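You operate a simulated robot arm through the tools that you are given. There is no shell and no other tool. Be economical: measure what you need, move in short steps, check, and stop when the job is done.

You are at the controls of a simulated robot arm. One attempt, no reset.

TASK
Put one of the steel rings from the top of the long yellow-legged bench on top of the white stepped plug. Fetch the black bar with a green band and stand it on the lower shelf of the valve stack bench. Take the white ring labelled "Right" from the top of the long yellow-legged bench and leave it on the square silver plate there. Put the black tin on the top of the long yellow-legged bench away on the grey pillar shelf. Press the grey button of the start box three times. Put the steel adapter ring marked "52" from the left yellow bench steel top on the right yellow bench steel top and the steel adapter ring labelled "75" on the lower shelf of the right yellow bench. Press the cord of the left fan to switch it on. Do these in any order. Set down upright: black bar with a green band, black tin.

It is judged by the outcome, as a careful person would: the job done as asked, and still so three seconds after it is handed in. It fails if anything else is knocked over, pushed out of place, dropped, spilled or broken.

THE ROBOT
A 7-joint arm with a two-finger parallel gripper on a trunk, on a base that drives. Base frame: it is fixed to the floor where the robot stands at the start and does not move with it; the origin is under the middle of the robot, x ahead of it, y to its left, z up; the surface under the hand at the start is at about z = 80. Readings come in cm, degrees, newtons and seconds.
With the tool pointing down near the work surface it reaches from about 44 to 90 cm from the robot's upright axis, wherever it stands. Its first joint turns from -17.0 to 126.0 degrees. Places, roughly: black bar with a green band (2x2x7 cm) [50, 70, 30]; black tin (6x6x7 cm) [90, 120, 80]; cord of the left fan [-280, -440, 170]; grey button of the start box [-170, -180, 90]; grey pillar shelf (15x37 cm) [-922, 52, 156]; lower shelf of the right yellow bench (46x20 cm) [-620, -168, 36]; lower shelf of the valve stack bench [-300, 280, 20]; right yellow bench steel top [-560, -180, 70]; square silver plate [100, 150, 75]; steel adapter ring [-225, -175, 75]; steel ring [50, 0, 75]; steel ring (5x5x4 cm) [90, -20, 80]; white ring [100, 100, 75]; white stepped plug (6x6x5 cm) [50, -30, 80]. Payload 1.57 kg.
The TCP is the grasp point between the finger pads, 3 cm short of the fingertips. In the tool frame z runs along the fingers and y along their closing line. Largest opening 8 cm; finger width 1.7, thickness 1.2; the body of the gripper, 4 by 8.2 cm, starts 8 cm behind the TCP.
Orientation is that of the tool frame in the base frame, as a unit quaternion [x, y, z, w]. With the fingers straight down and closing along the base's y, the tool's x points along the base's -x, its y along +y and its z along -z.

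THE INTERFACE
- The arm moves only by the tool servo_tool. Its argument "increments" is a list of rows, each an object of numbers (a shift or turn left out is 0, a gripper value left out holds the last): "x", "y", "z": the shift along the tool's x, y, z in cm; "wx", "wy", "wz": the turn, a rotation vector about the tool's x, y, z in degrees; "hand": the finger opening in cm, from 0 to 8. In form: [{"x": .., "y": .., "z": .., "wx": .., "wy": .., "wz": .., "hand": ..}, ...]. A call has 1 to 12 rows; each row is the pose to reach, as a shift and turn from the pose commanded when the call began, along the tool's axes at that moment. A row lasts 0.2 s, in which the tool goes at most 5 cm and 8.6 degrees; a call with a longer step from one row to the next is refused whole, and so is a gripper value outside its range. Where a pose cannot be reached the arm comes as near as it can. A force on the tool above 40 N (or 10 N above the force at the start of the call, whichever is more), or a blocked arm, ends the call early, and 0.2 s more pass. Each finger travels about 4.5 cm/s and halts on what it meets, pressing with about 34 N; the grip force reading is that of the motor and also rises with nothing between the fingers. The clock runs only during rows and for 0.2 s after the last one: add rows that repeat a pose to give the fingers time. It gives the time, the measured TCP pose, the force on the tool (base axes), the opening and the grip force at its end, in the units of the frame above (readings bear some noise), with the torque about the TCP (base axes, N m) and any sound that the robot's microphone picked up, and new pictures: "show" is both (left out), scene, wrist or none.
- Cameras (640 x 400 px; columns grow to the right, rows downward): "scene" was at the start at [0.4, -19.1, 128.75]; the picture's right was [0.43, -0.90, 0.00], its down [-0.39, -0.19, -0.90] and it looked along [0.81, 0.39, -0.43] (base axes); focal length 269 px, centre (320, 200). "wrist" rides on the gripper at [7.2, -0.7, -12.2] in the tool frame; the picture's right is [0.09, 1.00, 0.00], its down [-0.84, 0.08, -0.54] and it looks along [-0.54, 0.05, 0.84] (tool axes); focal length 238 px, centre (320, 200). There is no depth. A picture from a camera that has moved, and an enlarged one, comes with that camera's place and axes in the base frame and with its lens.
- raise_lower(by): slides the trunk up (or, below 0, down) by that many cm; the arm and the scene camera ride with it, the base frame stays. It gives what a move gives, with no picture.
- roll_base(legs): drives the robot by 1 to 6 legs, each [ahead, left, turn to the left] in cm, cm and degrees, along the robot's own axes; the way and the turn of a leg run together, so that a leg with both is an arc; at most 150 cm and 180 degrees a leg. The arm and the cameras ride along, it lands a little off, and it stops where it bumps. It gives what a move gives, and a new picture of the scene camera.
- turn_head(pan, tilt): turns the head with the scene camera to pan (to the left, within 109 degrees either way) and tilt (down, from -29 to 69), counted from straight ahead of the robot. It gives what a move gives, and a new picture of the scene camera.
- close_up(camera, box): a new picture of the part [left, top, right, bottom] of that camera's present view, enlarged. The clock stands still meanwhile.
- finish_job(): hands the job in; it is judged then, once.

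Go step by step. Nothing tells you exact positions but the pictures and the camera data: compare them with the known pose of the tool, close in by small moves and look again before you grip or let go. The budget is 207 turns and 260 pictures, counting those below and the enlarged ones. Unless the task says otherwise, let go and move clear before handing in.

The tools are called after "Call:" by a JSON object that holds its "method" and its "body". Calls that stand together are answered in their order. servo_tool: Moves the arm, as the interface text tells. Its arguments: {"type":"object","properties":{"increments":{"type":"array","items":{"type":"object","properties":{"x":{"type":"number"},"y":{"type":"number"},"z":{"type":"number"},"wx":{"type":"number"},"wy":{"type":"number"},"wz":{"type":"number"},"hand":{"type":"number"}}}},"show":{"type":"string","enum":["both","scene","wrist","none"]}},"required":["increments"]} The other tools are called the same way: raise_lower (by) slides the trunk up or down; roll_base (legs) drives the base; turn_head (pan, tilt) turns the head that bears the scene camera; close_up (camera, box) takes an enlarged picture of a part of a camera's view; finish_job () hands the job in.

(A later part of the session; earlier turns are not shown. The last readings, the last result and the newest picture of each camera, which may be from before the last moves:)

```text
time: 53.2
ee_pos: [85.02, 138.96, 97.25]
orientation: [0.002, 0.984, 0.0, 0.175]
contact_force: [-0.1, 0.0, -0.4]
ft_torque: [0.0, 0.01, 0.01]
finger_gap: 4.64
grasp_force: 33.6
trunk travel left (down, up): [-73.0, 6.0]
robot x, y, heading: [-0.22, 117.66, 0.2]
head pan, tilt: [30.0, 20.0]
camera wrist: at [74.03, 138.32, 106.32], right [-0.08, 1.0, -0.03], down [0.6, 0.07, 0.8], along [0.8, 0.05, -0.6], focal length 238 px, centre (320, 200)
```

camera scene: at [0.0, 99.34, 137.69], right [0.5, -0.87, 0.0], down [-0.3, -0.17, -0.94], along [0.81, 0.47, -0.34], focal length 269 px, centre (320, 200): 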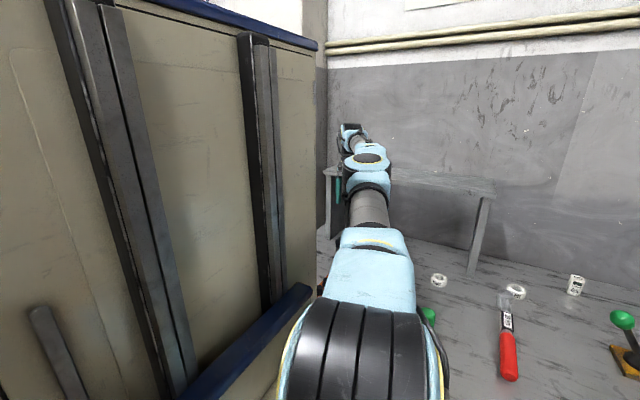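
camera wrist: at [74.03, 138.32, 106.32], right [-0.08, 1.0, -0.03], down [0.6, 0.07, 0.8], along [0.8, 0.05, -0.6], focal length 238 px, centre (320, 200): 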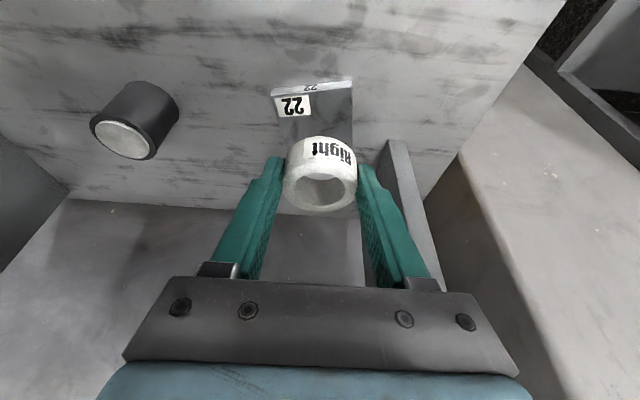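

Call:
{"method": "servo_tool", "body": {"increments": [{"x": -1.1, "y": -0.3, "z": 3}, {"x": -2.2, "y": -0.6, "z": 6}, {"x": -3.4, "y": -0.8, "z": 8.9}, {"x": -3.4, "y": -0.8, "z": 8.9}], "show": "wrist"}}

```text
time: 54.2
ee_pos: [91.25, 137.99, 90.14]
orientation: [0.001, 0.985, 0.0, 0.175]
contact_force: [-0.1, -0.2, -0.7]
ft_torque: [0.0, -0.03, 0.02]
finger_gap: 4.62
grasp_force: 33.7
trunk travel left (down, up): [-73.0, 6.0]
robot x, y, heading: [-0.35, 117.85, 0.2]
head pan, tilt: [30.0, 20.0]
camera wrist: at [80.3, 137.37, 99.26], right [-0.08, 1.0, -0.03], down [0.6, 0.07, 0.8], along [0.8, 0.05, -0.6], focal length 238 px, centre (320, 200)
```

wrist: 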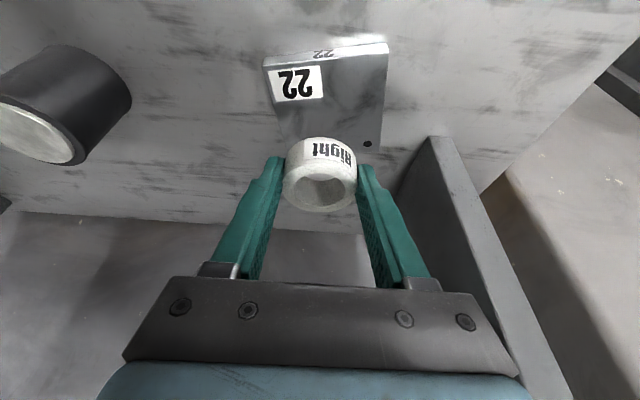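

Plate centre ≈ [92, 138.4]; lowering onto it.

Call:
{"method": "servo_tool", "body": {"increments": [{"x": 0.6, "y": 0.3, "z": 2.5}, {"x": 1.2, "y": 0.3, "z": 4.2}, {"x": 1.5, "y": 0.3, "z": 5.1}, {"x": 1.5, "y": 0.3, "z": 5.1}], "show": "wrist"}}

```text
time: 55.2
ee_pos: [91.59, 137.41, 84.87]
orientation: [0.002, 0.985, 0.0, 0.175]
contact_force: [-1.1, -0.2, 0.5]
ft_torque: [-0.01, 0.01, 0.0]
finger_gap: 4.6
grasp_force: 34.3
out of reach, approached as far as the arm can: row 2, 3, 4
trunk travel left (down, up): [-73.0, 6.0]
robot x, y, heading: [-0.47, 117.73, 0.2]
head pan, tilt: [30.0, 20.0]
camera wrist: at [80.72, 136.68, 93.94], right [-0.08, 1.0, -0.03], down [0.6, 0.07, 0.8], along [0.8, 0.05, -0.6], focal length 238 px, centre (320, 200)
```

wrist: 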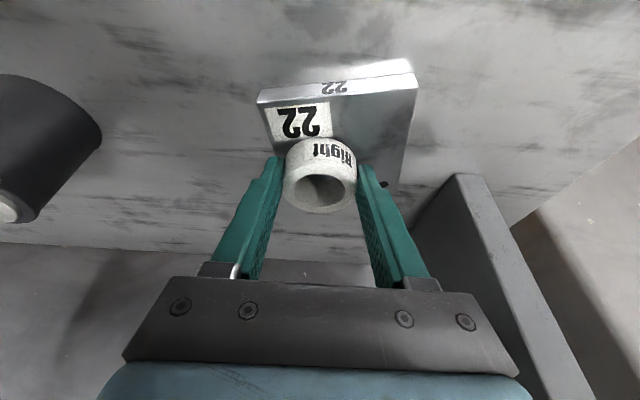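

At reach limit; I'll pull in 1 cm in x, add 0.8 in y, and continue lowering.

Call:
{"method": "servo_tool", "body": {"increments": [{"x": 0.7, "y": 1, "z": -0.6}, {"x": 0.7, "y": 1, "z": -0.6}], "show": "wrist"}}

```text
time: 55.8
ee_pos: [90.92, 138.36, 85.31]
orientation: [0.001, 0.984, 0.001, 0.176]
contact_force: [-0.6, 0.0, -0.1]
ft_torque: [-0.01, 0.0, 0.0]
finger_gap: 4.62
grasp_force: 34.0
trunk travel left (down, up): [-73.0, 6.0]
robot x, y, heading: [0.17, 117.34, -0.2]
head pan, tilt: [30.0, 20.0]
camera wrist: at [79.93, 137.76, 94.35], right [-0.08, 1.0, -0.03], down [0.6, 0.07, 0.8], along [0.8, 0.05, -0.6], focal length 238 px, centre (320, 200)
```

wrist: 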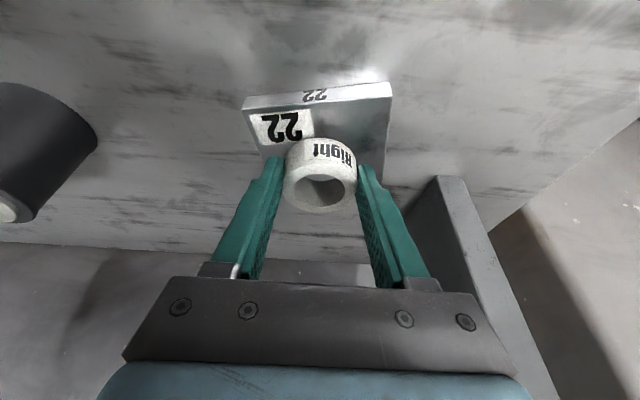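

Call:
{"method": "raise_lower", "body": {"by": -0.7}}

```text
time: 56.4
ee_pos: [90.77, 138.42, 84.71]
orientation: [0.002, 0.984, 0.0, 0.176]
contact_force: [-0.1, 0.0, 0.3]
ft_torque: [0.03, 0.01, 0.04]
finger_gap: 4.61
grasp_force: 34.4
trunk travel left (down, up): [-72.3, 6.7]
robot x, y, heading: [-0.27, 117.79, -0.2]
head pan, tilt: [30.0, 20.0]
```

Call:
{"method": "raise_lower", "body": {"by": -0.4}}

Call:
{"method": "close_up", "body": {"camera": "wrist", "box": [230, 70, 410, 220]}}

```text
time: 56.9
ee_pos: [90.92, 138.46, 84.58]
orientation: [0.001, 0.984, 0.002, 0.177]
contact_force: [-4.5, -2.3, 21.6]
ft_torque: [-0.42, 0.08, -0.12]
finger_gap: 4.63
grasp_force: 33.7
trunk travel left (down, up): [-71.9, 7.1]
robot x, y, heading: [0.02, 117.67, -0.0]
head pan, tilt: [30.0, 20.0]
```

```text
2.67 times, centred on (320, 145) of wrist
camera zoom: at [79.89, 137.77, 93.55], right [-0.08, 1.0, -0.03], down [0.6, 0.07, 0.8], along [0.8, 0.05, -0.6], focal length 636 px, centre (320, 347)
```

zoom: 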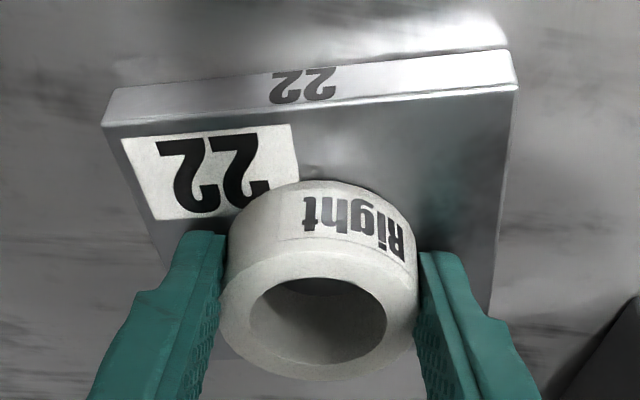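

On the plate. Releasing and retreating along the tool axis.

Call:
{"method": "servo_tool", "body": {"increments": [{"z": -0.05, "hand": 5}, {"z": -0.1, "hand": 6}, {"z": -0.1, "hand": 6.8}, {"z": -0.1}, {"z": -4}, {"z": -8}, {"z": -12}, {"z": -16}], "show": "wrist"}}

```text
time: 58.7
ee_pos: [85.35, 138.46, 99.24]
orientation: [0.002, 0.985, -0.001, 0.174]
contact_force: [0.2, 0.3, -0.8]
ft_torque: [0.02, 0.03, -0.02]
finger_gap: 6.81
grasp_force: 0.1
trunk travel left (down, up): [-71.9, 7.1]
robot x, y, heading: [-0.63, 117.66, 0.0]
head pan, tilt: [30.0, 20.0]
camera wrist: at [74.31, 137.74, 108.29], right [-0.08, 1.0, -0.03], down [0.6, 0.08, 0.8], along [0.8, 0.05, -0.6], focal length 238 px, centre (320, 200)
```

wrist: 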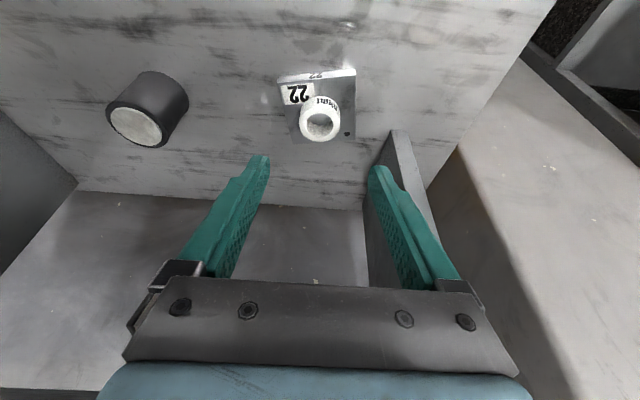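

Ring "Right" is on the plate. Next the green-banded bar under the bench; raise and back off to look.

Call:
{"method": "raise_lower", "body": {"by": 6.5}}

Call:
{"method": "roll_base", "body": {"legs": [[-90, 0, 0]]}}

Call:
{"method": "turn_head", "body": {"pan": -5, "tilt": 35}}

```text
time: 59.8
ee_pos: [85.25, 138.61, 105.8]
orientation: [0.001, 0.985, 0.001, 0.175]
contact_force: [0.5, -0.1, 0.0]
ft_torque: [-0.02, -0.01, 0.03]
finger_gap: 6.79
grasp_force: 0.1
trunk travel left (down, up): [-78.4, 0.6]
robot x, y, heading: [-0.19, 117.9, -0.1]
head pan, tilt: [30.0, 20.0]
```

```text
time: 64.5
ee_pos: [-5.18, 138.47, 105.94]
orientation: [0.002, 0.985, 0.001, 0.175]
contact_force: [-0.2, 0.2, 0.0]
ft_torque: [0.0, 0.01, 0.02]
finger_gap: 6.8
grasp_force: 0.2
trunk travel left (down, up): [-78.4, 0.6]
robot x, y, heading: [-90.74, 117.89, -0.2]
head pan, tilt: [30.0, 20.0]
camera scene: at [-90.58, 99.49, 143.08], right [0.5, -0.87, 0.0], down [-0.3, -0.17, -0.94], along [0.82, 0.47, -0.34], focal length 269 px, centre (320, 200)
```

scene: 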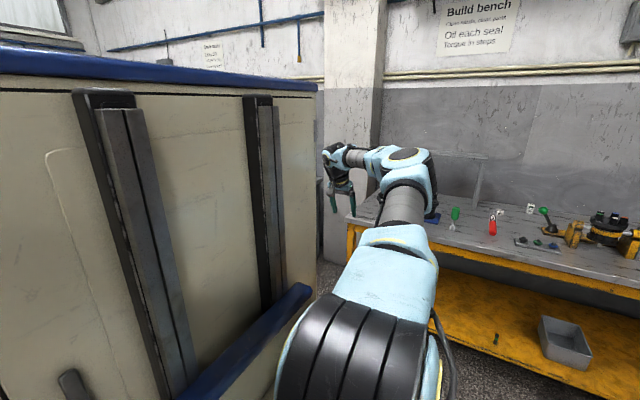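

```text
time: 65.5
ee_pos: [-5.29, 138.37, 105.86]
orientation: [0.002, 0.985, 0.0, 0.175]
contact_force: [-0.1, -0.8, -0.5]
ft_torque: [-0.04, -0.01, -0.02]
finger_gap: 6.79
grasp_force: 0.0
trunk travel left (down, up): [-78.4, 0.6]
robot x, y, heading: [-90.75, 118.07, -0.3]
head pan, tilt: [-5.0, 35.0]
camera scene: at [-89.88, 94.07, 140.7], right [-0.09, -1.0, 0.0], down [-0.57, 0.05, -0.82], along [0.82, -0.07, -0.57], focal length 269 px, centre (320, 200)
```

scene: 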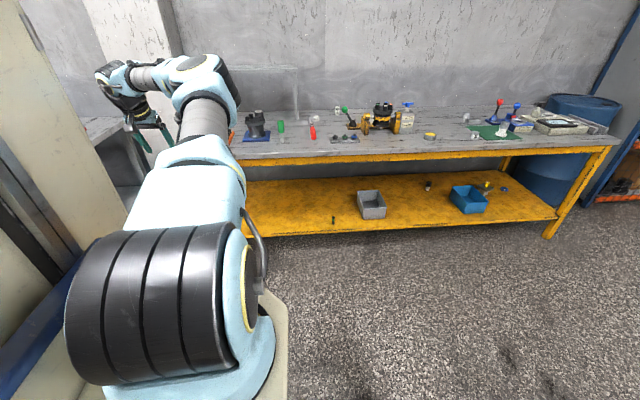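

The bar stands on the lower shelf near its front edge at about [45, 73]. Zooming.

Call:
{"method": "close_up", "body": {"camera": "scene", "box": [290, 180, 400, 250]}}

Call:
{"method": "turn_head", "body": {"pan": -100, "tilt": 15}}

```text
5.71 times, centred on (345, 215) of scene
camera zoom: at [-89.88, 94.07, 140.7], right [-0.09, -1.0, 0.0], down [-0.57, 0.05, -0.82], along [0.82, -0.07, -0.57], focal length 1536 px, centre (177, 114)
```

zoom: 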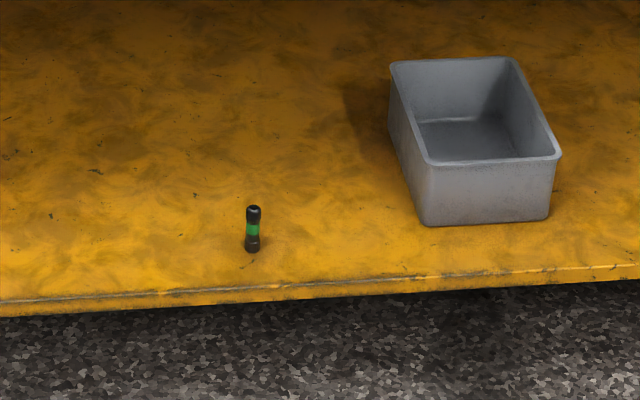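

```text
time: 67.2
ee_pos: [-5.13, 138.34, 105.81]
orientation: [0.002, 0.985, 0.001, 0.175]
contact_force: [-0.3, -0.1, 0.1]
ft_torque: [0.01, 0.02, -0.05]
finger_gap: 6.81
grasp_force: 0.1
trunk travel left (down, up): [-78.4, 0.6]
robot x, y, heading: [-90.57, 117.81, -0.3]
head pan, tilt: [-100.0, 15.0]
camera scene: at [-100.3, 85.67, 143.9], right [-0.98, 0.18, 0.0], down [0.05, 0.25, -0.97], along [-0.17, -0.95, -0.26], focal length 269 px, centre (320, 200)
```

scene: 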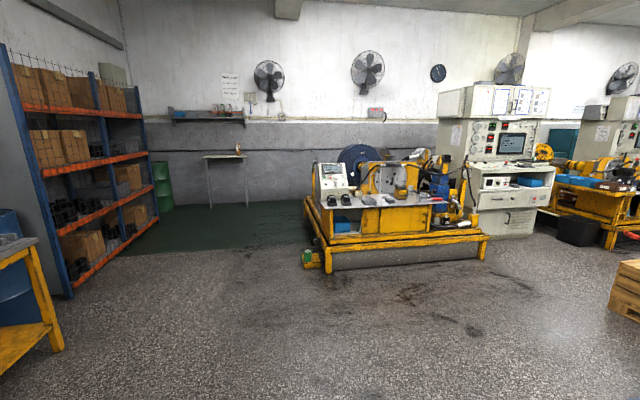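

Bar base is about [45.5, 73.7] near the shelf front. I'll pitch the tool to 60° forward, then lower the trunk and move in front of it.

Call:
{"method": "servo_tool", "body": {"increments": [{"x": 2.4, "y": -2.6, "z": -0.9, "wy": -6}, {"x": 4.8, "y": -5.2, "z": -1.8, "wy": -12}, {"x": 7.2, "y": -7.8, "z": -2.7, "wy": -18}, {"x": 9.6, "y": -10.4, "z": -3.6, "wy": -24}, {"x": 12, "y": -13, "z": -4.5, "wy": -30}, {"x": 14.4, "y": -15.6, "z": -5.4, "wy": -36}, {"x": 16.9, "y": -18, "z": -6.2, "wy": -40}, {"x": 16.9, "y": -18, "z": -6.2, "wy": -40}], "show": "none"}}

Call:
{"method": "raise_lower", "body": {"by": -60}}

Call:
{"method": "roll_base", "body": {"legs": [[0, -45, 0]]}}

Call:
{"method": "turn_head", "body": {"pan": 0, "tilt": 30}}

```text
time: 69.0
ee_pos: [-22.99, 120.52, 105.77]
orientation: [0.002, 0.865, 0.0, 0.502]
contact_force: [-0.5, -0.1, -1.0]
ft_torque: [-0.01, 0.0, -0.05]
finger_gap: 6.81
grasp_force: 0.1
trunk travel left (down, up): [-78.4, 0.6]
robot x, y, heading: [-90.64, 117.8, -0.5]
head pan, tilt: [-100.0, 15.0]
```

```text
refused: -60 is not a number from -40 to 40
```

```text
time: 71.8
ee_pos: [-23.27, 75.07, 105.8]
orientation: [0.004, 0.865, -0.001, 0.502]
contact_force: [-0.2, 0.9, 0.7]
ft_torque: [0.01, 0.0, 0.0]
finger_gap: 6.79
grasp_force: 0.1
trunk travel left (down, up): [-78.4, 0.6]
robot x, y, heading: [-91.33, 72.92, -0.4]
head pan, tilt: [-100.0, 15.0]
camera scene: at [-100.63, 40.52, 143.9], right [-0.98, 0.18, 0.0], down [0.05, 0.25, -0.97], along [-0.17, -0.95, -0.26], focal length 269 px, centre (320, 200)
```

scene: 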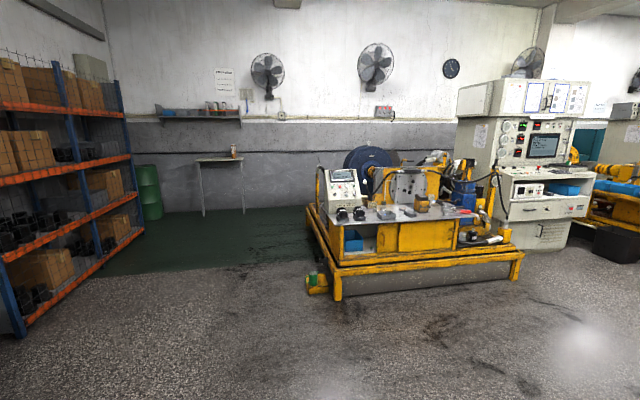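

```text
time: 73.5
ee_pos: [-23.11, 75.14, 105.8]
orientation: [0.005, 0.865, -0.002, 0.501]
contact_force: [-0.5, 0.8, 0.2]
ft_torque: [-0.02, 0.0, -0.04]
finger_gap: 6.82
grasp_force: 0.0
trunk travel left (down, up): [-78.4, 0.6]
robot x, y, heading: [-90.78, 72.95, -0.6]
head pan, tilt: [0.0, 30.0]
camera scene: at [-89.9, 49.64, 141.48], right [-0.01, -1.0, 0.0], down [-0.5, 0.0, -0.87], along [0.87, -0.01, -0.5], focal length 269 px, centre (320, 200)
```

scene: 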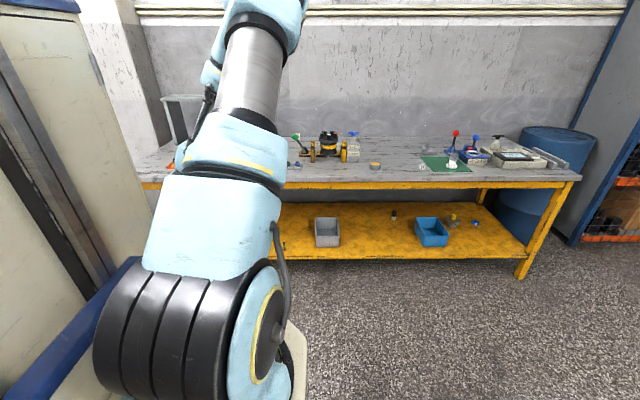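

Call:
{"method": "raise_lower", "body": {"by": -40}}

Call:
{"method": "raise_lower", "body": {"by": -30}}

Call:
{"method": "close_up", "body": {"camera": "scene", "box": [260, 180, 420, 280]}}

Call:
{"method": "servo_tool", "body": {"increments": [{"z": 0}], "show": "wrist"}}

```text
time: 77.3
ee_pos: [-23.2, 75.05, 65.76]
orientation: [0.005, 0.865, -0.002, 0.501]
contact_force: [-0.5, 0.1, -0.3]
ft_torque: [0.0, 0.02, 0.02]
finger_gap: 6.8
grasp_force: 0.1
trunk travel left (down, up): [-38.4, 40.6]
robot x, y, heading: [-91.09, 72.41, -0.5]
head pan, tilt: [0.0, 30.0]
```

```text
time: 80.3
ee_pos: [-23.25, 75.01, 35.7]
orientation: [0.004, 0.865, -0.002, 0.502]
contact_force: [-0.3, -1.3, -0.3]
ft_torque: [-0.01, 0.02, 0.01]
finger_gap: 6.8
grasp_force: 0.2
trunk travel left (down, up): [-8.4, 70.6]
robot x, y, heading: [-91.13, 72.5, -0.6]
head pan, tilt: [0.0, 30.0]
```

```text
4.00 times, centred on (340, 230) of scene
camera zoom: at [-89.91, 49.65, 71.48], right [-0.01, -1.0, 0.0], down [-0.5, 0.0, -0.87], along [0.87, -0.01, -0.5], focal length 1075 px, centre (240, 80)
```

zoom: 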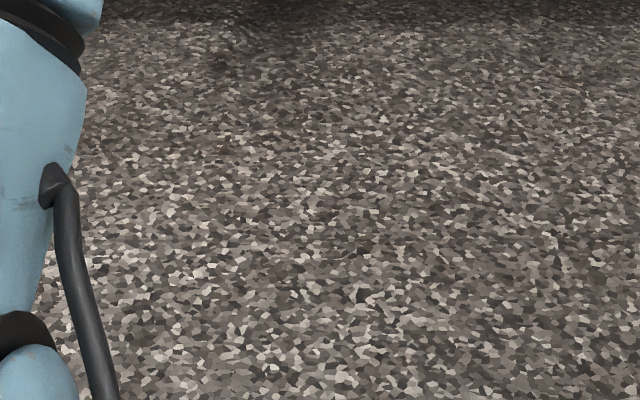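

```text
time: 80.8
ee_pos: [-23.25, 75.09, 35.76]
orientation: [0.004, 0.865, -0.001, 0.501]
contact_force: [-0.3, -0.5, 0.2]
ft_torque: [0.01, 0.0, -0.03]
finger_gap: 6.79
grasp_force: 0.0
trunk travel left (down, up): [-8.4, 70.6]
robot x, y, heading: [-91.03, 72.98, -0.3]
head pan, tilt: [0.0, 30.0]
camera wrist: at [-37.39, 74.53, 35.63], right [-0.04, 1.0, -0.08], down [-0.05, 0.08, 1.0], along [1.0, 0.04, 0.05], focal length 238 px, centre (320, 200)
```

wrist: 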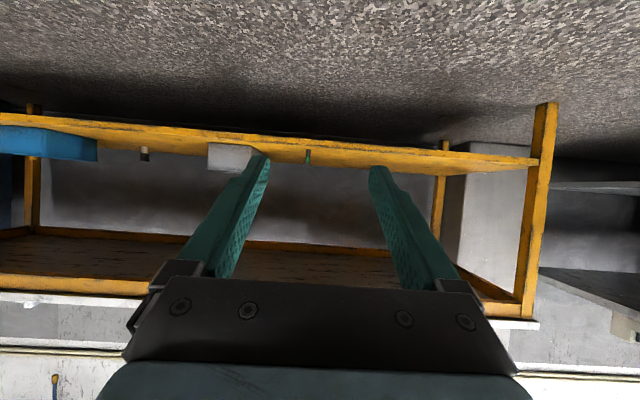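

Bar is about [51.5, 72.4], centre z≈25. Driving in close.

Call:
{"method": "roll_base", "body": {"legs": [[62, -2.5, 0.4]]}}

Call:
{"method": "servo_tool", "body": {"increments": [{"z": 0}], "show": "wrist"}}

```text
time: 84.2
ee_pos: [38.06, 73.61, 35.76]
orientation: [-0.002, 0.865, 0.002, 0.501]
contact_force: [0.8, 0.0, -0.5]
ft_torque: [0.01, -0.01, -0.01]
finger_gap: 6.8
grasp_force: 0.1
trunk travel left (down, up): [-8.4, 70.6]
robot x, y, heading: [-29.68, 69.98, 0.3]
head pan, tilt: [0.0, 30.0]
camera scene: at [-28.33, 47.23, 71.48], right [0.01, -1.0, 0.0], down [-0.5, 0.0, -0.87], along [0.87, 0.01, -0.5], focal length 269 px, centre (320, 200)
```

scene: 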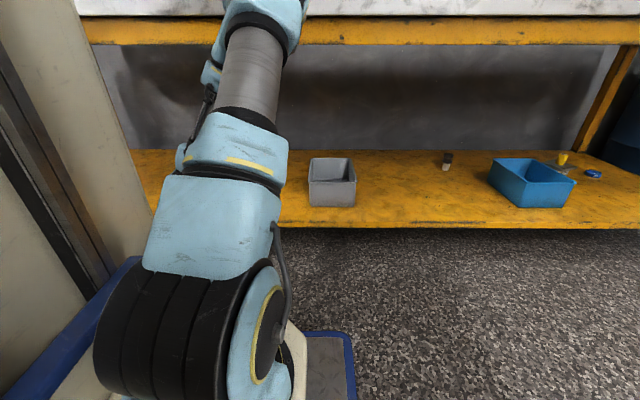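

```text
time: 84.6
ee_pos: [38.04, 73.64, 35.72]
orientation: [-0.002, 0.865, 0.003, 0.501]
contact_force: [0.6, 0.1, -0.7]
ft_torque: [0.0, 0.0, -0.03]
finger_gap: 6.8
grasp_force: 0.1
trunk travel left (down, up): [-8.4, 70.6]
robot x, y, heading: [-29.65, 70.33, 0.2]
head pan, tilt: [0.0, 30.0]
camera wrist: at [23.84, 72.82, 35.62], right [-0.05, 1.0, -0.08], down [-0.06, 0.08, 1.0], along [1.0, 0.06, 0.05], focal length 238 px, centre (320, 200)
```

wrist: 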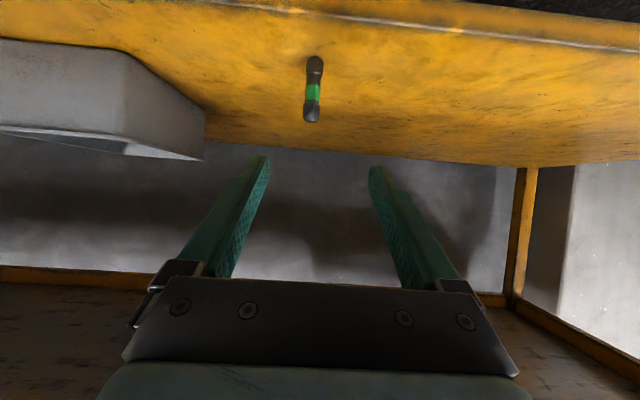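

Call:
{"method": "servo_tool", "body": {"increments": [{"x": 1.2, "y": -0.4, "z": 3}, {"x": 2.4, "y": -0.8, "z": 6}, {"x": 3.6, "y": -1, "z": 9}, {"x": 3.6, "y": -1, "z": 9}], "show": "wrist"}}

```text
time: 85.6
ee_pos: [44.22, 72.56, 27.98]
orientation: [-0.001, 0.865, 0.002, 0.501]
contact_force: [-0.8, 0.9, -0.1]
ft_torque: [-0.02, -0.03, 0.0]
finger_gap: 6.8
grasp_force: 0.0
trunk travel left (down, up): [-8.4, 70.6]
robot x, y, heading: [-29.89, 70.35, 0.4]
head pan, tilt: [0.0, 30.0]
camera wrist: at [30.03, 71.85, 27.74], right [-0.05, 1.0, -0.08], down [-0.06, 0.08, 1.0], along [1.0, 0.06, 0.05], focal length 238 px, centre (320, 200)
```

wrist: 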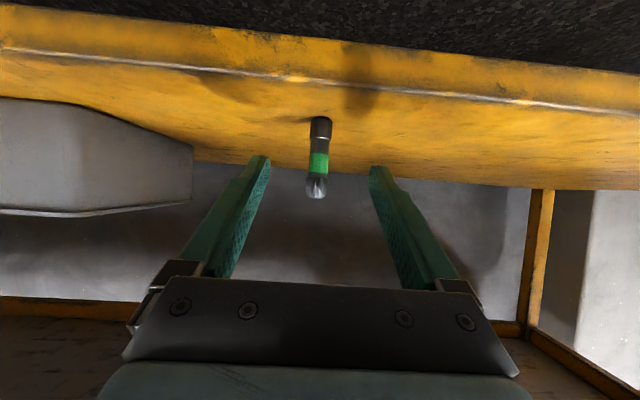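

Call:
{"method": "servo_tool", "body": {"increments": [{"x": -0.7, "y": 0.2, "z": 2.6}, {"x": -1.4, "y": 0.2, "z": 5.2}, {"x": -2.15, "y": 0.2, "z": 7.7}, {"x": -2.15, "y": 0.2, "z": 7.7}], "show": "wrist"}}

```text
time: 86.6
ee_pos: [51.9, 72.89, 26.12]
orientation: [-0.001, 0.865, 0.001, 0.502]
contact_force: [0.3, -0.9, 0.5]
ft_torque: [-0.04, -0.04, 0.01]
finger_gap: 6.79
grasp_force: 0.1
trunk travel left (down, up): [-8.4, 70.6]
robot x, y, heading: [-29.2, 70.05, 0.4]
head pan, tilt: [0.0, 30.0]
camera wrist: at [37.67, 72.12, 25.96], right [-0.05, 1.0, -0.08], down [-0.05, 0.08, 1.0], along [1.0, 0.06, 0.05], focal length 238 px, centre (320, 200)
```

wrist: 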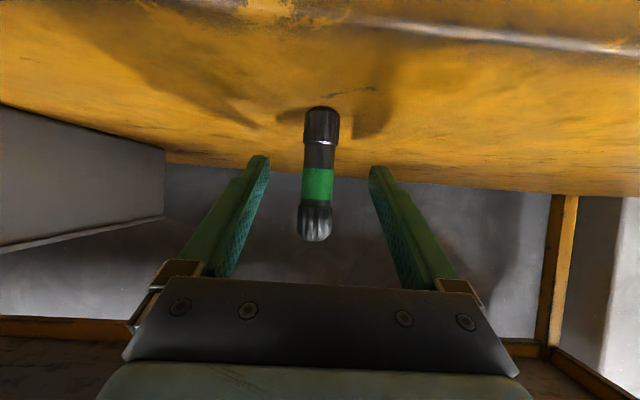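

Call:
{"method": "servo_tool", "body": {"increments": [{"x": 0.4, "z": -0.7}, {"x": 0.4, "z": -0.7, "hand": 5}, {"x": 0.4, "z": -0.7, "hand": 3.5}, {"x": 0.4, "z": -0.7, "hand": 2}, {"x": 0.4, "z": -0.7, "hand": 1}, {"x": 0.4, "z": -0.7, "hand": 1}, {"x": 0.4, "z": -0.7, "hand": 1}], "show": "wrist"}}

```text
time: 88.2
ee_pos: [50.96, 72.91, 26.14]
orientation: [-0.002, 0.865, 0.002, 0.501]
contact_force: [-1.0, -1.3, -0.6]
ft_torque: [-0.03, -0.02, 0.0]
finger_gap: 1.59
grasp_force: 31.3
trunk travel left (down, up): [-8.4, 70.6]
robot x, y, heading: [-29.67, 70.53, 0.7]
head pan, tilt: [0.0, 30.0]
camera wrist: at [36.84, 72.13, 26.03], right [-0.05, 1.0, -0.08], down [-0.06, 0.08, 1.0], along [1.0, 0.06, 0.05], focal length 238 px, centre (320, 200)
```

wrist: 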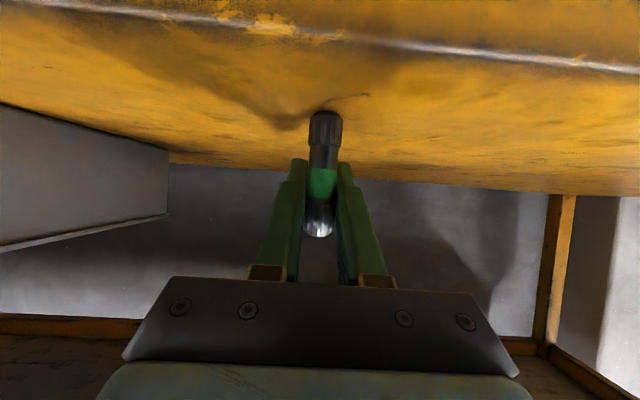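

Bar gripped. Lift, back out, raise trunk, and look toward the valve stack bench.

Call:
{"method": "servo_tool", "body": {"increments": [{"x": -1.7, "z": -1}, {"x": -3.5, "z": -2}, {"x": -5.2, "z": -3}, {"x": -5.2, "z": -3}], "show": "none"}}

Call:
{"method": "roll_base", "body": {"legs": [[-120, 0, 0]]}}

Call:
{"method": "raise_lower", "body": {"by": 38}}

Call:
{"method": "roll_base", "body": {"legs": [[0, 0, 120]]}}

```text
time: 89.2
ee_pos: [51.05, 72.73, 32.2]
orientation: [-0.002, 0.865, 0.002, 0.502]
contact_force: [-0.5, 0.2, -1.5]
ft_torque: [0.01, 0.0, 0.0]
finger_gap: 1.58
grasp_force: 31.3
trunk travel left (down, up): [-8.4, 70.6]
robot x, y, heading: [-30.2, 70.41, 0.5]
head pan, tilt: [0.0, 30.0]
```

```text
time: 93.1
ee_pos: [-13.31, 71.72, 32.12]
orientation: [0.003, 0.865, -0.001, 0.502]
contact_force: [-0.1, 0.6, -0.4]
ft_torque: [0.02, 0.0, -0.01]
finger_gap: 1.62
grasp_force: 31.7
trunk travel left (down, up): [-8.4, 70.6]
robot x, y, heading: [-94.04, 69.83, 0.2]
head pan, tilt: [0.0, 30.0]
stopped in leg 1: the robot was blocked; the commanded pose is now the measured one
camera scene: at [-92.87, 46.67, 71.48], right [0.0, -1.0, 0.0], down [-0.5, 0.0, -0.87], along [0.87, 0.0, -0.5], focal length 269 px, centre (320, 200)
```

scene: 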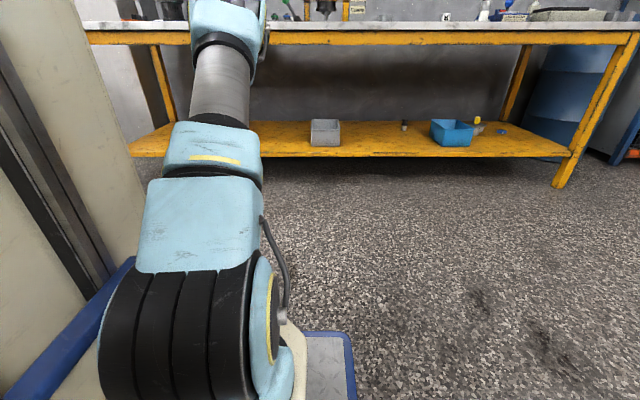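

```text
time: 96.7
ee_pos: [-13.37, 71.65, 70.15]
orientation: [0.001, 0.865, 0.001, 0.501]
contact_force: [0.6, -0.6, -1.1]
ft_torque: [-0.03, -0.02, 0.01]
finger_gap: 1.62
grasp_force: 32.0
trunk travel left (down, up): [-46.4, 32.6]
robot x, y, heading: [-93.56, 69.51, -0.0]
head pan, tilt: [0.0, 30.0]
```

```text
time: 97.8
ee_pos: [-12.51, 74.98, 70.27]
orientation: [-0.013, 0.865, 0.008, 0.501]
contact_force: [0.1, -0.2, -1.0]
ft_torque: [0.03, 0.0, 0.03]
finger_gap: 1.62
grasp_force: 31.6
trunk travel left (down, up): [-46.4, 32.6]
robot x, y, heading: [-92.97, 70.43, 1.8]
head pan, tilt: [0.0, 30.0]
stopped in leg 1: the robot was blocked; the commanded pose is now the measured one
camera scene: at [-91.19, 47.44, 109.48], right [0.03, -1.0, 0.0], down [-0.5, -0.02, -0.87], along [0.87, 0.03, -0.5], focal length 269 px, centre (320, 200)
```

scene: 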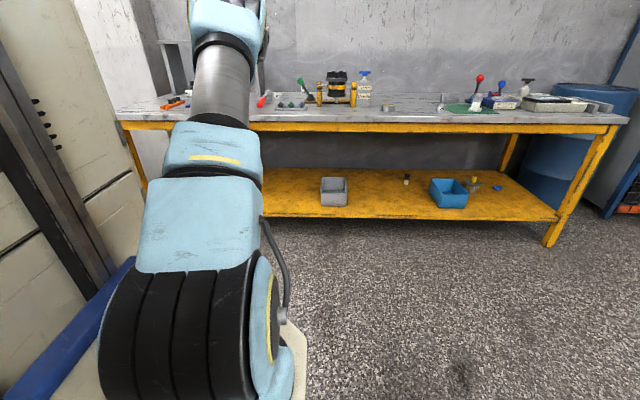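

Something behind blocked the base. Looking back with the head.

Call:
{"method": "turn_head", "body": {"pan": -109, "tilt": 25}}

Call:
{"method": "roll_base", "body": {"legs": [[25, 0, 0]]}}

Call:
{"method": "raise_lower", "body": {"by": 32}}

```text
time: 99.7
ee_pos: [-12.48, 74.86, 70.11]
orientation: [-0.013, 0.865, 0.009, 0.502]
contact_force: [0.3, 0.6, -0.8]
ft_torque: [-0.01, 0.0, -0.03]
finger_gap: 1.63
grasp_force: 31.2
trunk travel left (down, up): [-46.4, 32.6]
robot x, y, heading: [-93.0, 70.56, 1.8]
head pan, tilt: [-108.9, 25.0]
camera scene: at [-102.92, 38.34, 110.28], right [-0.96, 0.29, 0.0], down [0.12, 0.4, -0.91], along [-0.26, -0.87, -0.42], focal length 269 px, centre (320, 200)
```

scene: 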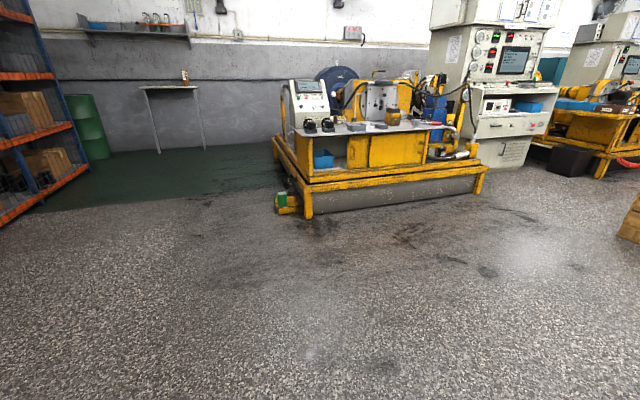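

```text
time: 101.5
ee_pos: [12.39, 75.45, 70.17]
orientation: [-0.012, 0.865, 0.008, 0.502]
contact_force: [-0.1, -0.1, -1.2]
ft_torque: [0.0, -0.02, -0.04]
finger_gap: 1.63
grasp_force: 31.9
trunk travel left (down, up): [-46.4, 32.6]
robot x, y, heading: [-68.19, 71.14, 2.0]
head pan, tilt: [-108.9, 25.0]
camera scene: at [-78.19, 39.13, 110.28], right [-0.96, 0.3, 0.0], down [0.12, 0.4, -0.91], along [-0.27, -0.87, -0.42], focal length 269 px, centre (320, 200)
```

scene: 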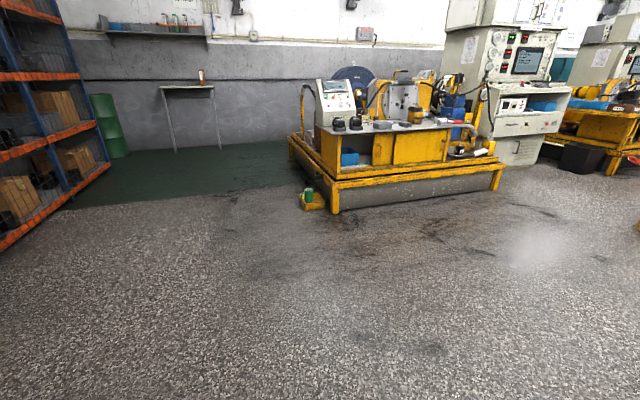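

```text
time: 104.7
ee_pos: [12.33, 75.42, 102.21]
orientation: [-0.011, 0.865, 0.008, 0.502]
contact_force: [-0.2, 0.9, -0.4]
ft_torque: [0.01, 0.02, 0.02]
finger_gap: 1.62
grasp_force: 32.2
trunk travel left (down, up): [-78.4, 0.6]
robot x, y, heading: [-68.24, 71.19, 1.8]
head pan, tilt: [-108.9, 25.0]
```

Call:
{"method": "roll_base", "body": {"legs": [[0, -85, 0], [0, 0, -150]]}}

Call:
{"method": "turn_head", "body": {"pan": -20, "tilt": 25}}

```text
time: 115.4
ee_pos: [-133.26, -58.32, 102.18]
orientation: [0.833, 0.234, -0.483, 0.137]
contact_force: [-0.5, 0.2, -1.1]
ft_torque: [-0.04, 0.04, 0.0]
finger_gap: 1.62
grasp_force: 32.0
trunk travel left (down, up): [-78.4, 0.6]
robot x, y, heading: [-65.16, -14.59, -148.6]
head pan, tilt: [-108.9, 25.0]
camera scene: at [-72.45, 18.19, 142.28], right [0.98, 0.22, 0.0], down [0.09, -0.41, -0.91], along [-0.2, 0.88, -0.42], focal length 269 px, centre (320, 200)
```

scene: 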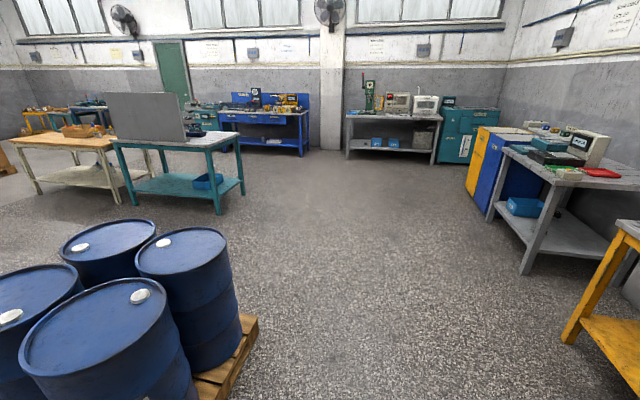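

```text
time: 117.0
ee_pos: [-133.21, -58.23, 102.14]
orientation: [0.833, 0.234, -0.483, 0.136]
contact_force: [1.3, -0.1, -0.5]
ft_torque: [0.0, 0.01, -0.03]
finger_gap: 1.58
grasp_force: 31.6
trunk travel left (down, up): [-78.4, 0.6]
robot x, y, heading: [-64.98, -14.86, -148.5]
head pan, tilt: [-20.0, 25.0]
camera scene: at [-79.48, 7.37, 142.28], right [-0.2, 0.98, 0.0], down [0.41, 0.08, -0.91], along [-0.89, -0.18, -0.42], focal length 269 px, centre (320, 200)
```

scene: 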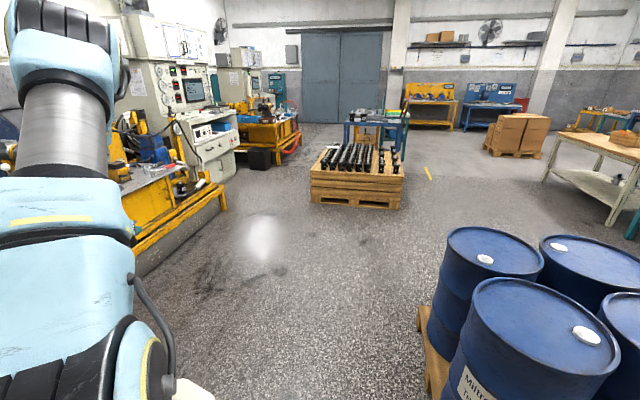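

Barrels on a pallet were behind (undisturbed). The teal table near [-290, 270] is likely the valve stack bench; zooming in.

Call:
{"method": "turn_head", "body": {"pan": -75, "tilt": 20}}

Call:
{"method": "close_up", "body": {"camera": "scene", "box": [160, 60, 460, 240]}}

```text
time: 118.3
ee_pos: [-133.28, -58.18, 102.19]
orientation: [0.833, 0.234, -0.482, 0.137]
contact_force: [0.1, 0.9, -1.0]
ft_torque: [0.02, 0.04, -0.02]
finger_gap: 1.61
grasp_force: 31.6
trunk travel left (down, up): [-78.4, 0.6]
robot x, y, heading: [-65.77, -14.7, -148.6]
head pan, tilt: [-75.0, 20.0]
camera scene: at [-77.2, 15.61, 143.08], right [0.69, 0.72, 0.0], down [0.25, -0.24, -0.94], along [-0.68, 0.65, -0.34], focal length 269 px, centre (320, 200)
```

scene: 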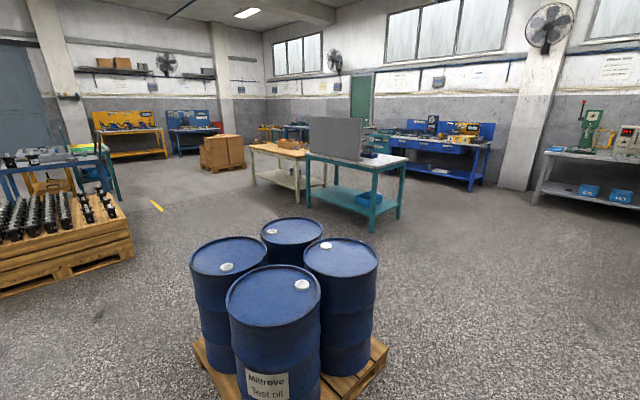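

```text
2.13 times, centred on (310, 150) of scene
camera zoom: at [-77.2, 15.61, 143.08], right [0.69, 0.72, 0.0], down [0.25, -0.24, -0.94], along [-0.68, 0.65, -0.34], focal length 573 px, centre (341, 307)
```

zoom: 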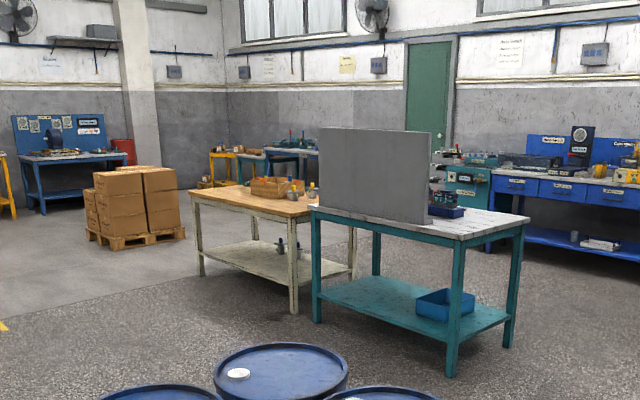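

Target: teal table, x −352..−240, y 256..316. I'll retract the arm a bit, then route around the drum pallet on its right side.

Call:
{"method": "servo_tool", "body": {"increments": [{"x": 1.7, "z": -3}, {"x": 3.4, "z": -6}, {"x": 5.1, "z": -9}, {"x": 6.8, "z": -12}, {"x": 8, "z": -14}, {"x": 8, "z": -14}], "show": "none"}}

Call:
{"method": "roll_base", "body": {"legs": [[0, 0, -121.4], [0, -10, 0], [100, 0, 0]]}}

```text
time: 119.7
ee_pos: [-119.39, -49.92, 102.14]
orientation: [0.833, 0.233, -0.482, 0.136]
contact_force: [-0.2, 0.8, -0.4]
ft_torque: [0.0, -0.04, 0.0]
finger_gap: 1.63
grasp_force: 31.3
trunk travel left (down, up): [-78.4, 0.6]
robot x, y, heading: [-65.4, -14.35, -149.0]
head pan, tilt: [-75.0, 20.0]
```

```text
time: 130.6
ee_pos: [-58.84, 149.86, 102.24]
orientation: [0.612, -0.611, -0.356, -0.354]
contact_force: [0.1, 0.2, -1.1]
ft_torque: [0.02, 0.03, -0.01]
finger_gap: 1.61
grasp_force: 31.3
trunk travel left (down, up): [-78.4, 0.6]
robot x, y, heading: [-56.12, 85.46, 90.2]
head pan, tilt: [-75.0, 20.0]
camera scene: at [-24.18, 79.92, 143.09], right [0.26, -0.96, 0.0], down [-0.33, -0.09, -0.94], along [0.91, 0.25, -0.34], focal length 269 px, centre (320, 200)
```

scene: 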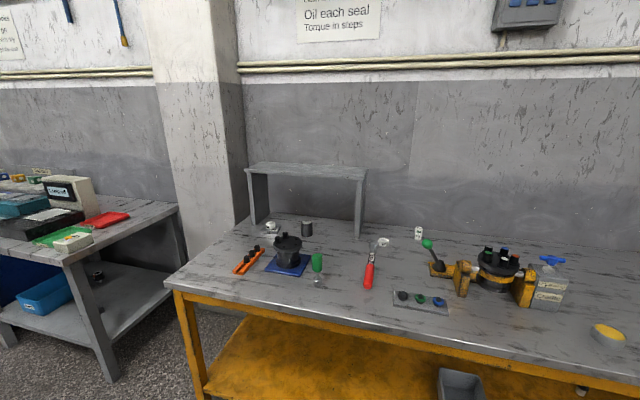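

Call:
{"method": "roll_base", "body": {"legs": [[100, 0, -0.2]]}}

Call:
{"method": "turn_head", "body": {"pan": 20, "tilt": 25}}

```text
time: 135.8
ee_pos: [-56.56, 250.74, 102.21]
orientation: [-0.605, 0.618, 0.352, 0.357]
contact_force: [0.4, -0.3, -0.9]
ft_torque: [0.01, -0.03, -0.02]
finger_gap: 1.62
grasp_force: 31.5
trunk travel left (down, up): [-78.4, 0.6]
robot x, y, heading: [-55.77, 185.84, 88.9]
head pan, tilt: [-75.0, 20.0]
camera scene: at [-23.61, 179.96, 143.09], right [0.24, -0.97, 0.0], down [-0.33, -0.08, -0.94], along [0.91, 0.23, -0.34], focal length 269 px, centre (320, 200)
```

scene: 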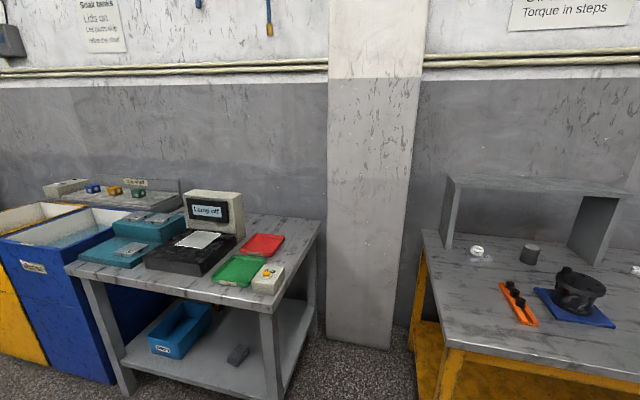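

```text
time: 137.6
ee_pos: [-56.51, 250.73, 102.27]
orientation: [-0.605, 0.618, 0.352, 0.358]
contact_force: [-0.8, -0.2, -0.3]
ft_torque: [0.05, 0.0, -0.03]
finger_gap: 1.65
grasp_force: 31.6
trunk travel left (down, up): [-78.4, 0.6]
robot x, y, heading: [-55.82, 186.01, 88.9]
head pan, tilt: [20.0, 25.0]
camera scene: at [-35.64, 186.43, 142.28], right [0.95, 0.32, 0.0], down [0.14, -0.4, -0.91], along [-0.29, 0.86, -0.42], focal length 269 px, centre (320, 200)
```

scene: 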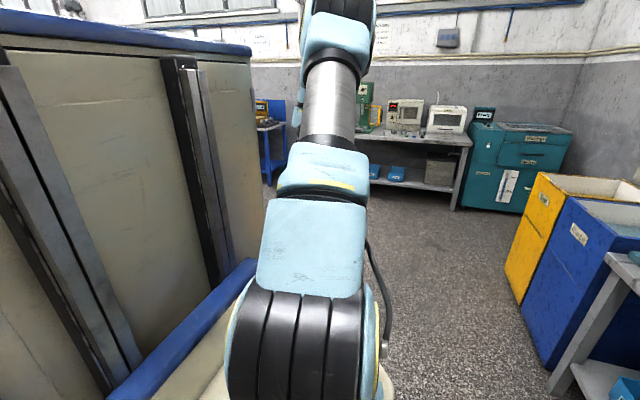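

Call:
{"method": "raise_lower", "body": {"by": -40}}

Call:
{"method": "roll_base", "body": {"legs": [[-6, 0, 1.2], [0, 130, 0]]}}

Call:
{"method": "servo_tool", "body": {"increments": [{"z": 0}], "show": "wrist"}}

```text
time: 141.4
ee_pos: [-56.46, 250.75, 62.25]
orientation: [-0.605, 0.619, 0.351, 0.357]
contact_force: [0.0, 1.0, -0.1]
ft_torque: [0.03, 0.0, -0.04]
finger_gap: 1.6
grasp_force: 31.1
trunk travel left (down, up): [-38.4, 40.6]
robot x, y, heading: [-55.59, 186.02, 88.7]
head pan, tilt: [20.0, 25.0]
```

```text
time: 148.5
ee_pos: [-189.8, 243.26, 62.2]
orientation: [0.616, -0.606, -0.359, -0.352]
contact_force: [-0.1, 0.7, -0.8]
ft_torque: [0.04, -0.01, 0.0]
finger_gap: 1.62
grasp_force: 31.5
trunk travel left (down, up): [-38.4, 40.6]
robot x, y, heading: [-186.63, 179.05, 91.1]
head pan, tilt: [20.0, 25.0]
camera scene: at [-166.37, 179.75, 102.28], right [0.93, 0.36, 0.0], down [0.15, -0.39, -0.91], along [-0.33, 0.85, -0.42], focal length 269 px, centre (320, 200)
```

scene: 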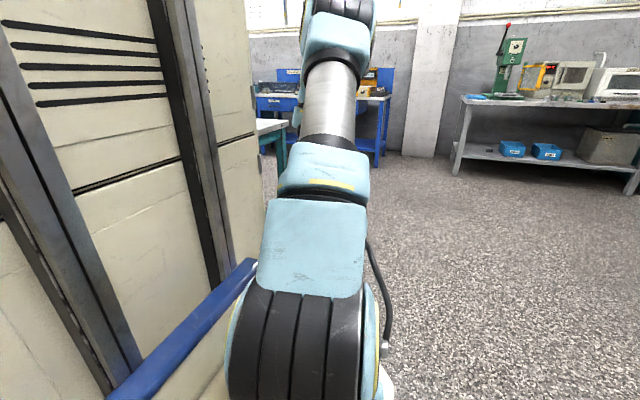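

```text
time: 148.9
ee_pos: [-189.71, 243.16, 62.17]
orientation: [0.617, -0.606, -0.359, -0.351]
contact_force: [-1.1, 0.5, -1.2]
ft_torque: [0.0, -0.01, 0.01]
finger_gap: 1.63
grasp_force: 31.3
trunk travel left (down, up): [-38.4, 40.6]
robot x, y, heading: [-186.25, 178.7, 91.1]
head pan, tilt: [20.0, 25.0]
camera wrist: at [-188.76, 229.07, 62.04], right [-0.99, -0.06, -0.08], down [-0.07, -0.06, 1.0], along [-0.07, 1.0, 0.05], focal length 238 px, centre (320, 200)
```

wrist: 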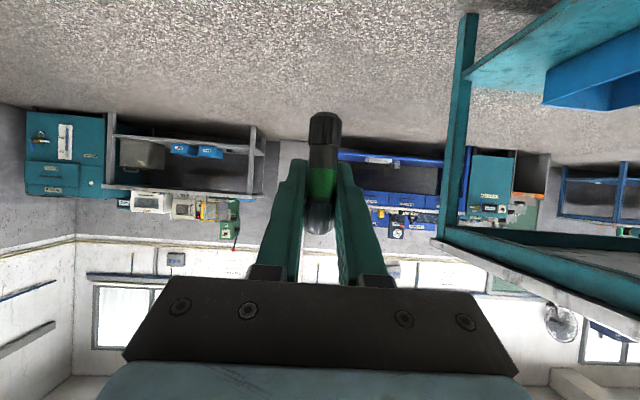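

Call:
{"method": "roll_base", "body": {"legs": [[0, 116, -1]]}}

Call:
{"method": "servo_tool", "body": {"increments": [{"z": 0}], "show": "wrist"}}

```text
time: 155.0
ee_pos: [-307.35, 242.22, 62.18]
orientation: [-0.609, 0.614, 0.354, 0.356]
contact_force: [0.6, -0.3, -1.4]
ft_torque: [0.02, -0.02, 0.02]
finger_gap: 1.62
grasp_force: 31.6
trunk travel left (down, up): [-38.4, 40.6]
robot x, y, heading: [-305.3, 177.78, 89.6]
head pan, tilt: [20.0, 25.0]
camera scene: at [-285.54, 178.29, 102.28], right [0.94, 0.34, 0.0], down [0.14, -0.4, -0.91], along [-0.31, 0.85, -0.42], focal length 269 px, centre (320, 200)
```

scene: 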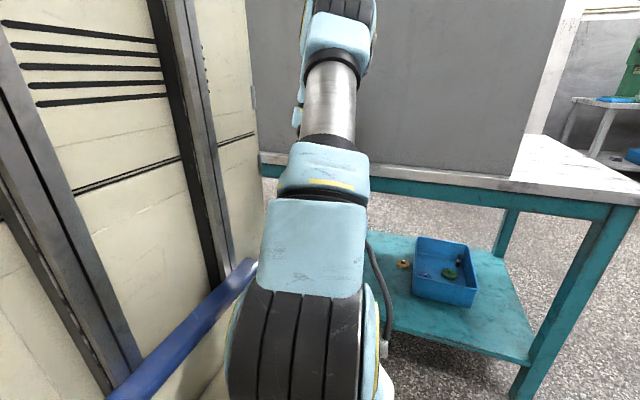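

```text
time: 155.4
ee_pos: [-307.49, 242.27, 62.12]
orientation: [-0.61, 0.613, 0.354, 0.355]
contact_force: [0.5, -0.4, -0.4]
ft_torque: [-0.01, 0.02, 0.0]
finger_gap: 1.63
grasp_force: 31.6
trunk travel left (down, up): [-38.4, 40.6]
robot x, y, heading: [-305.52, 177.84, 89.5]
head pan, tilt: [20.0, 25.0]
camera wrist: at [-306.81, 228.1, 62.04], right [-1.0, -0.04, -0.08], down [-0.08, -0.05, 1.0], along [-0.05, 1.0, 0.05], focal length 238 px, centre (320, 200)
```

wrist: 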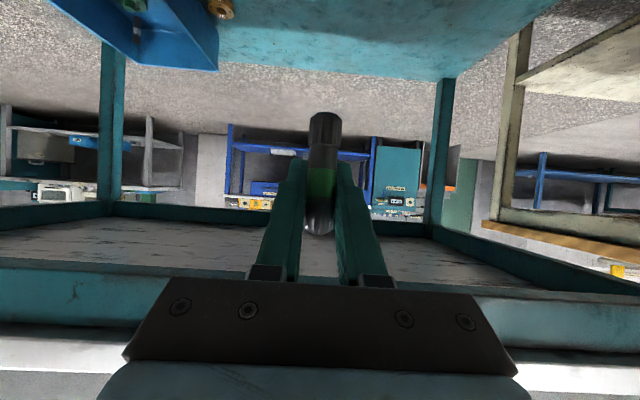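

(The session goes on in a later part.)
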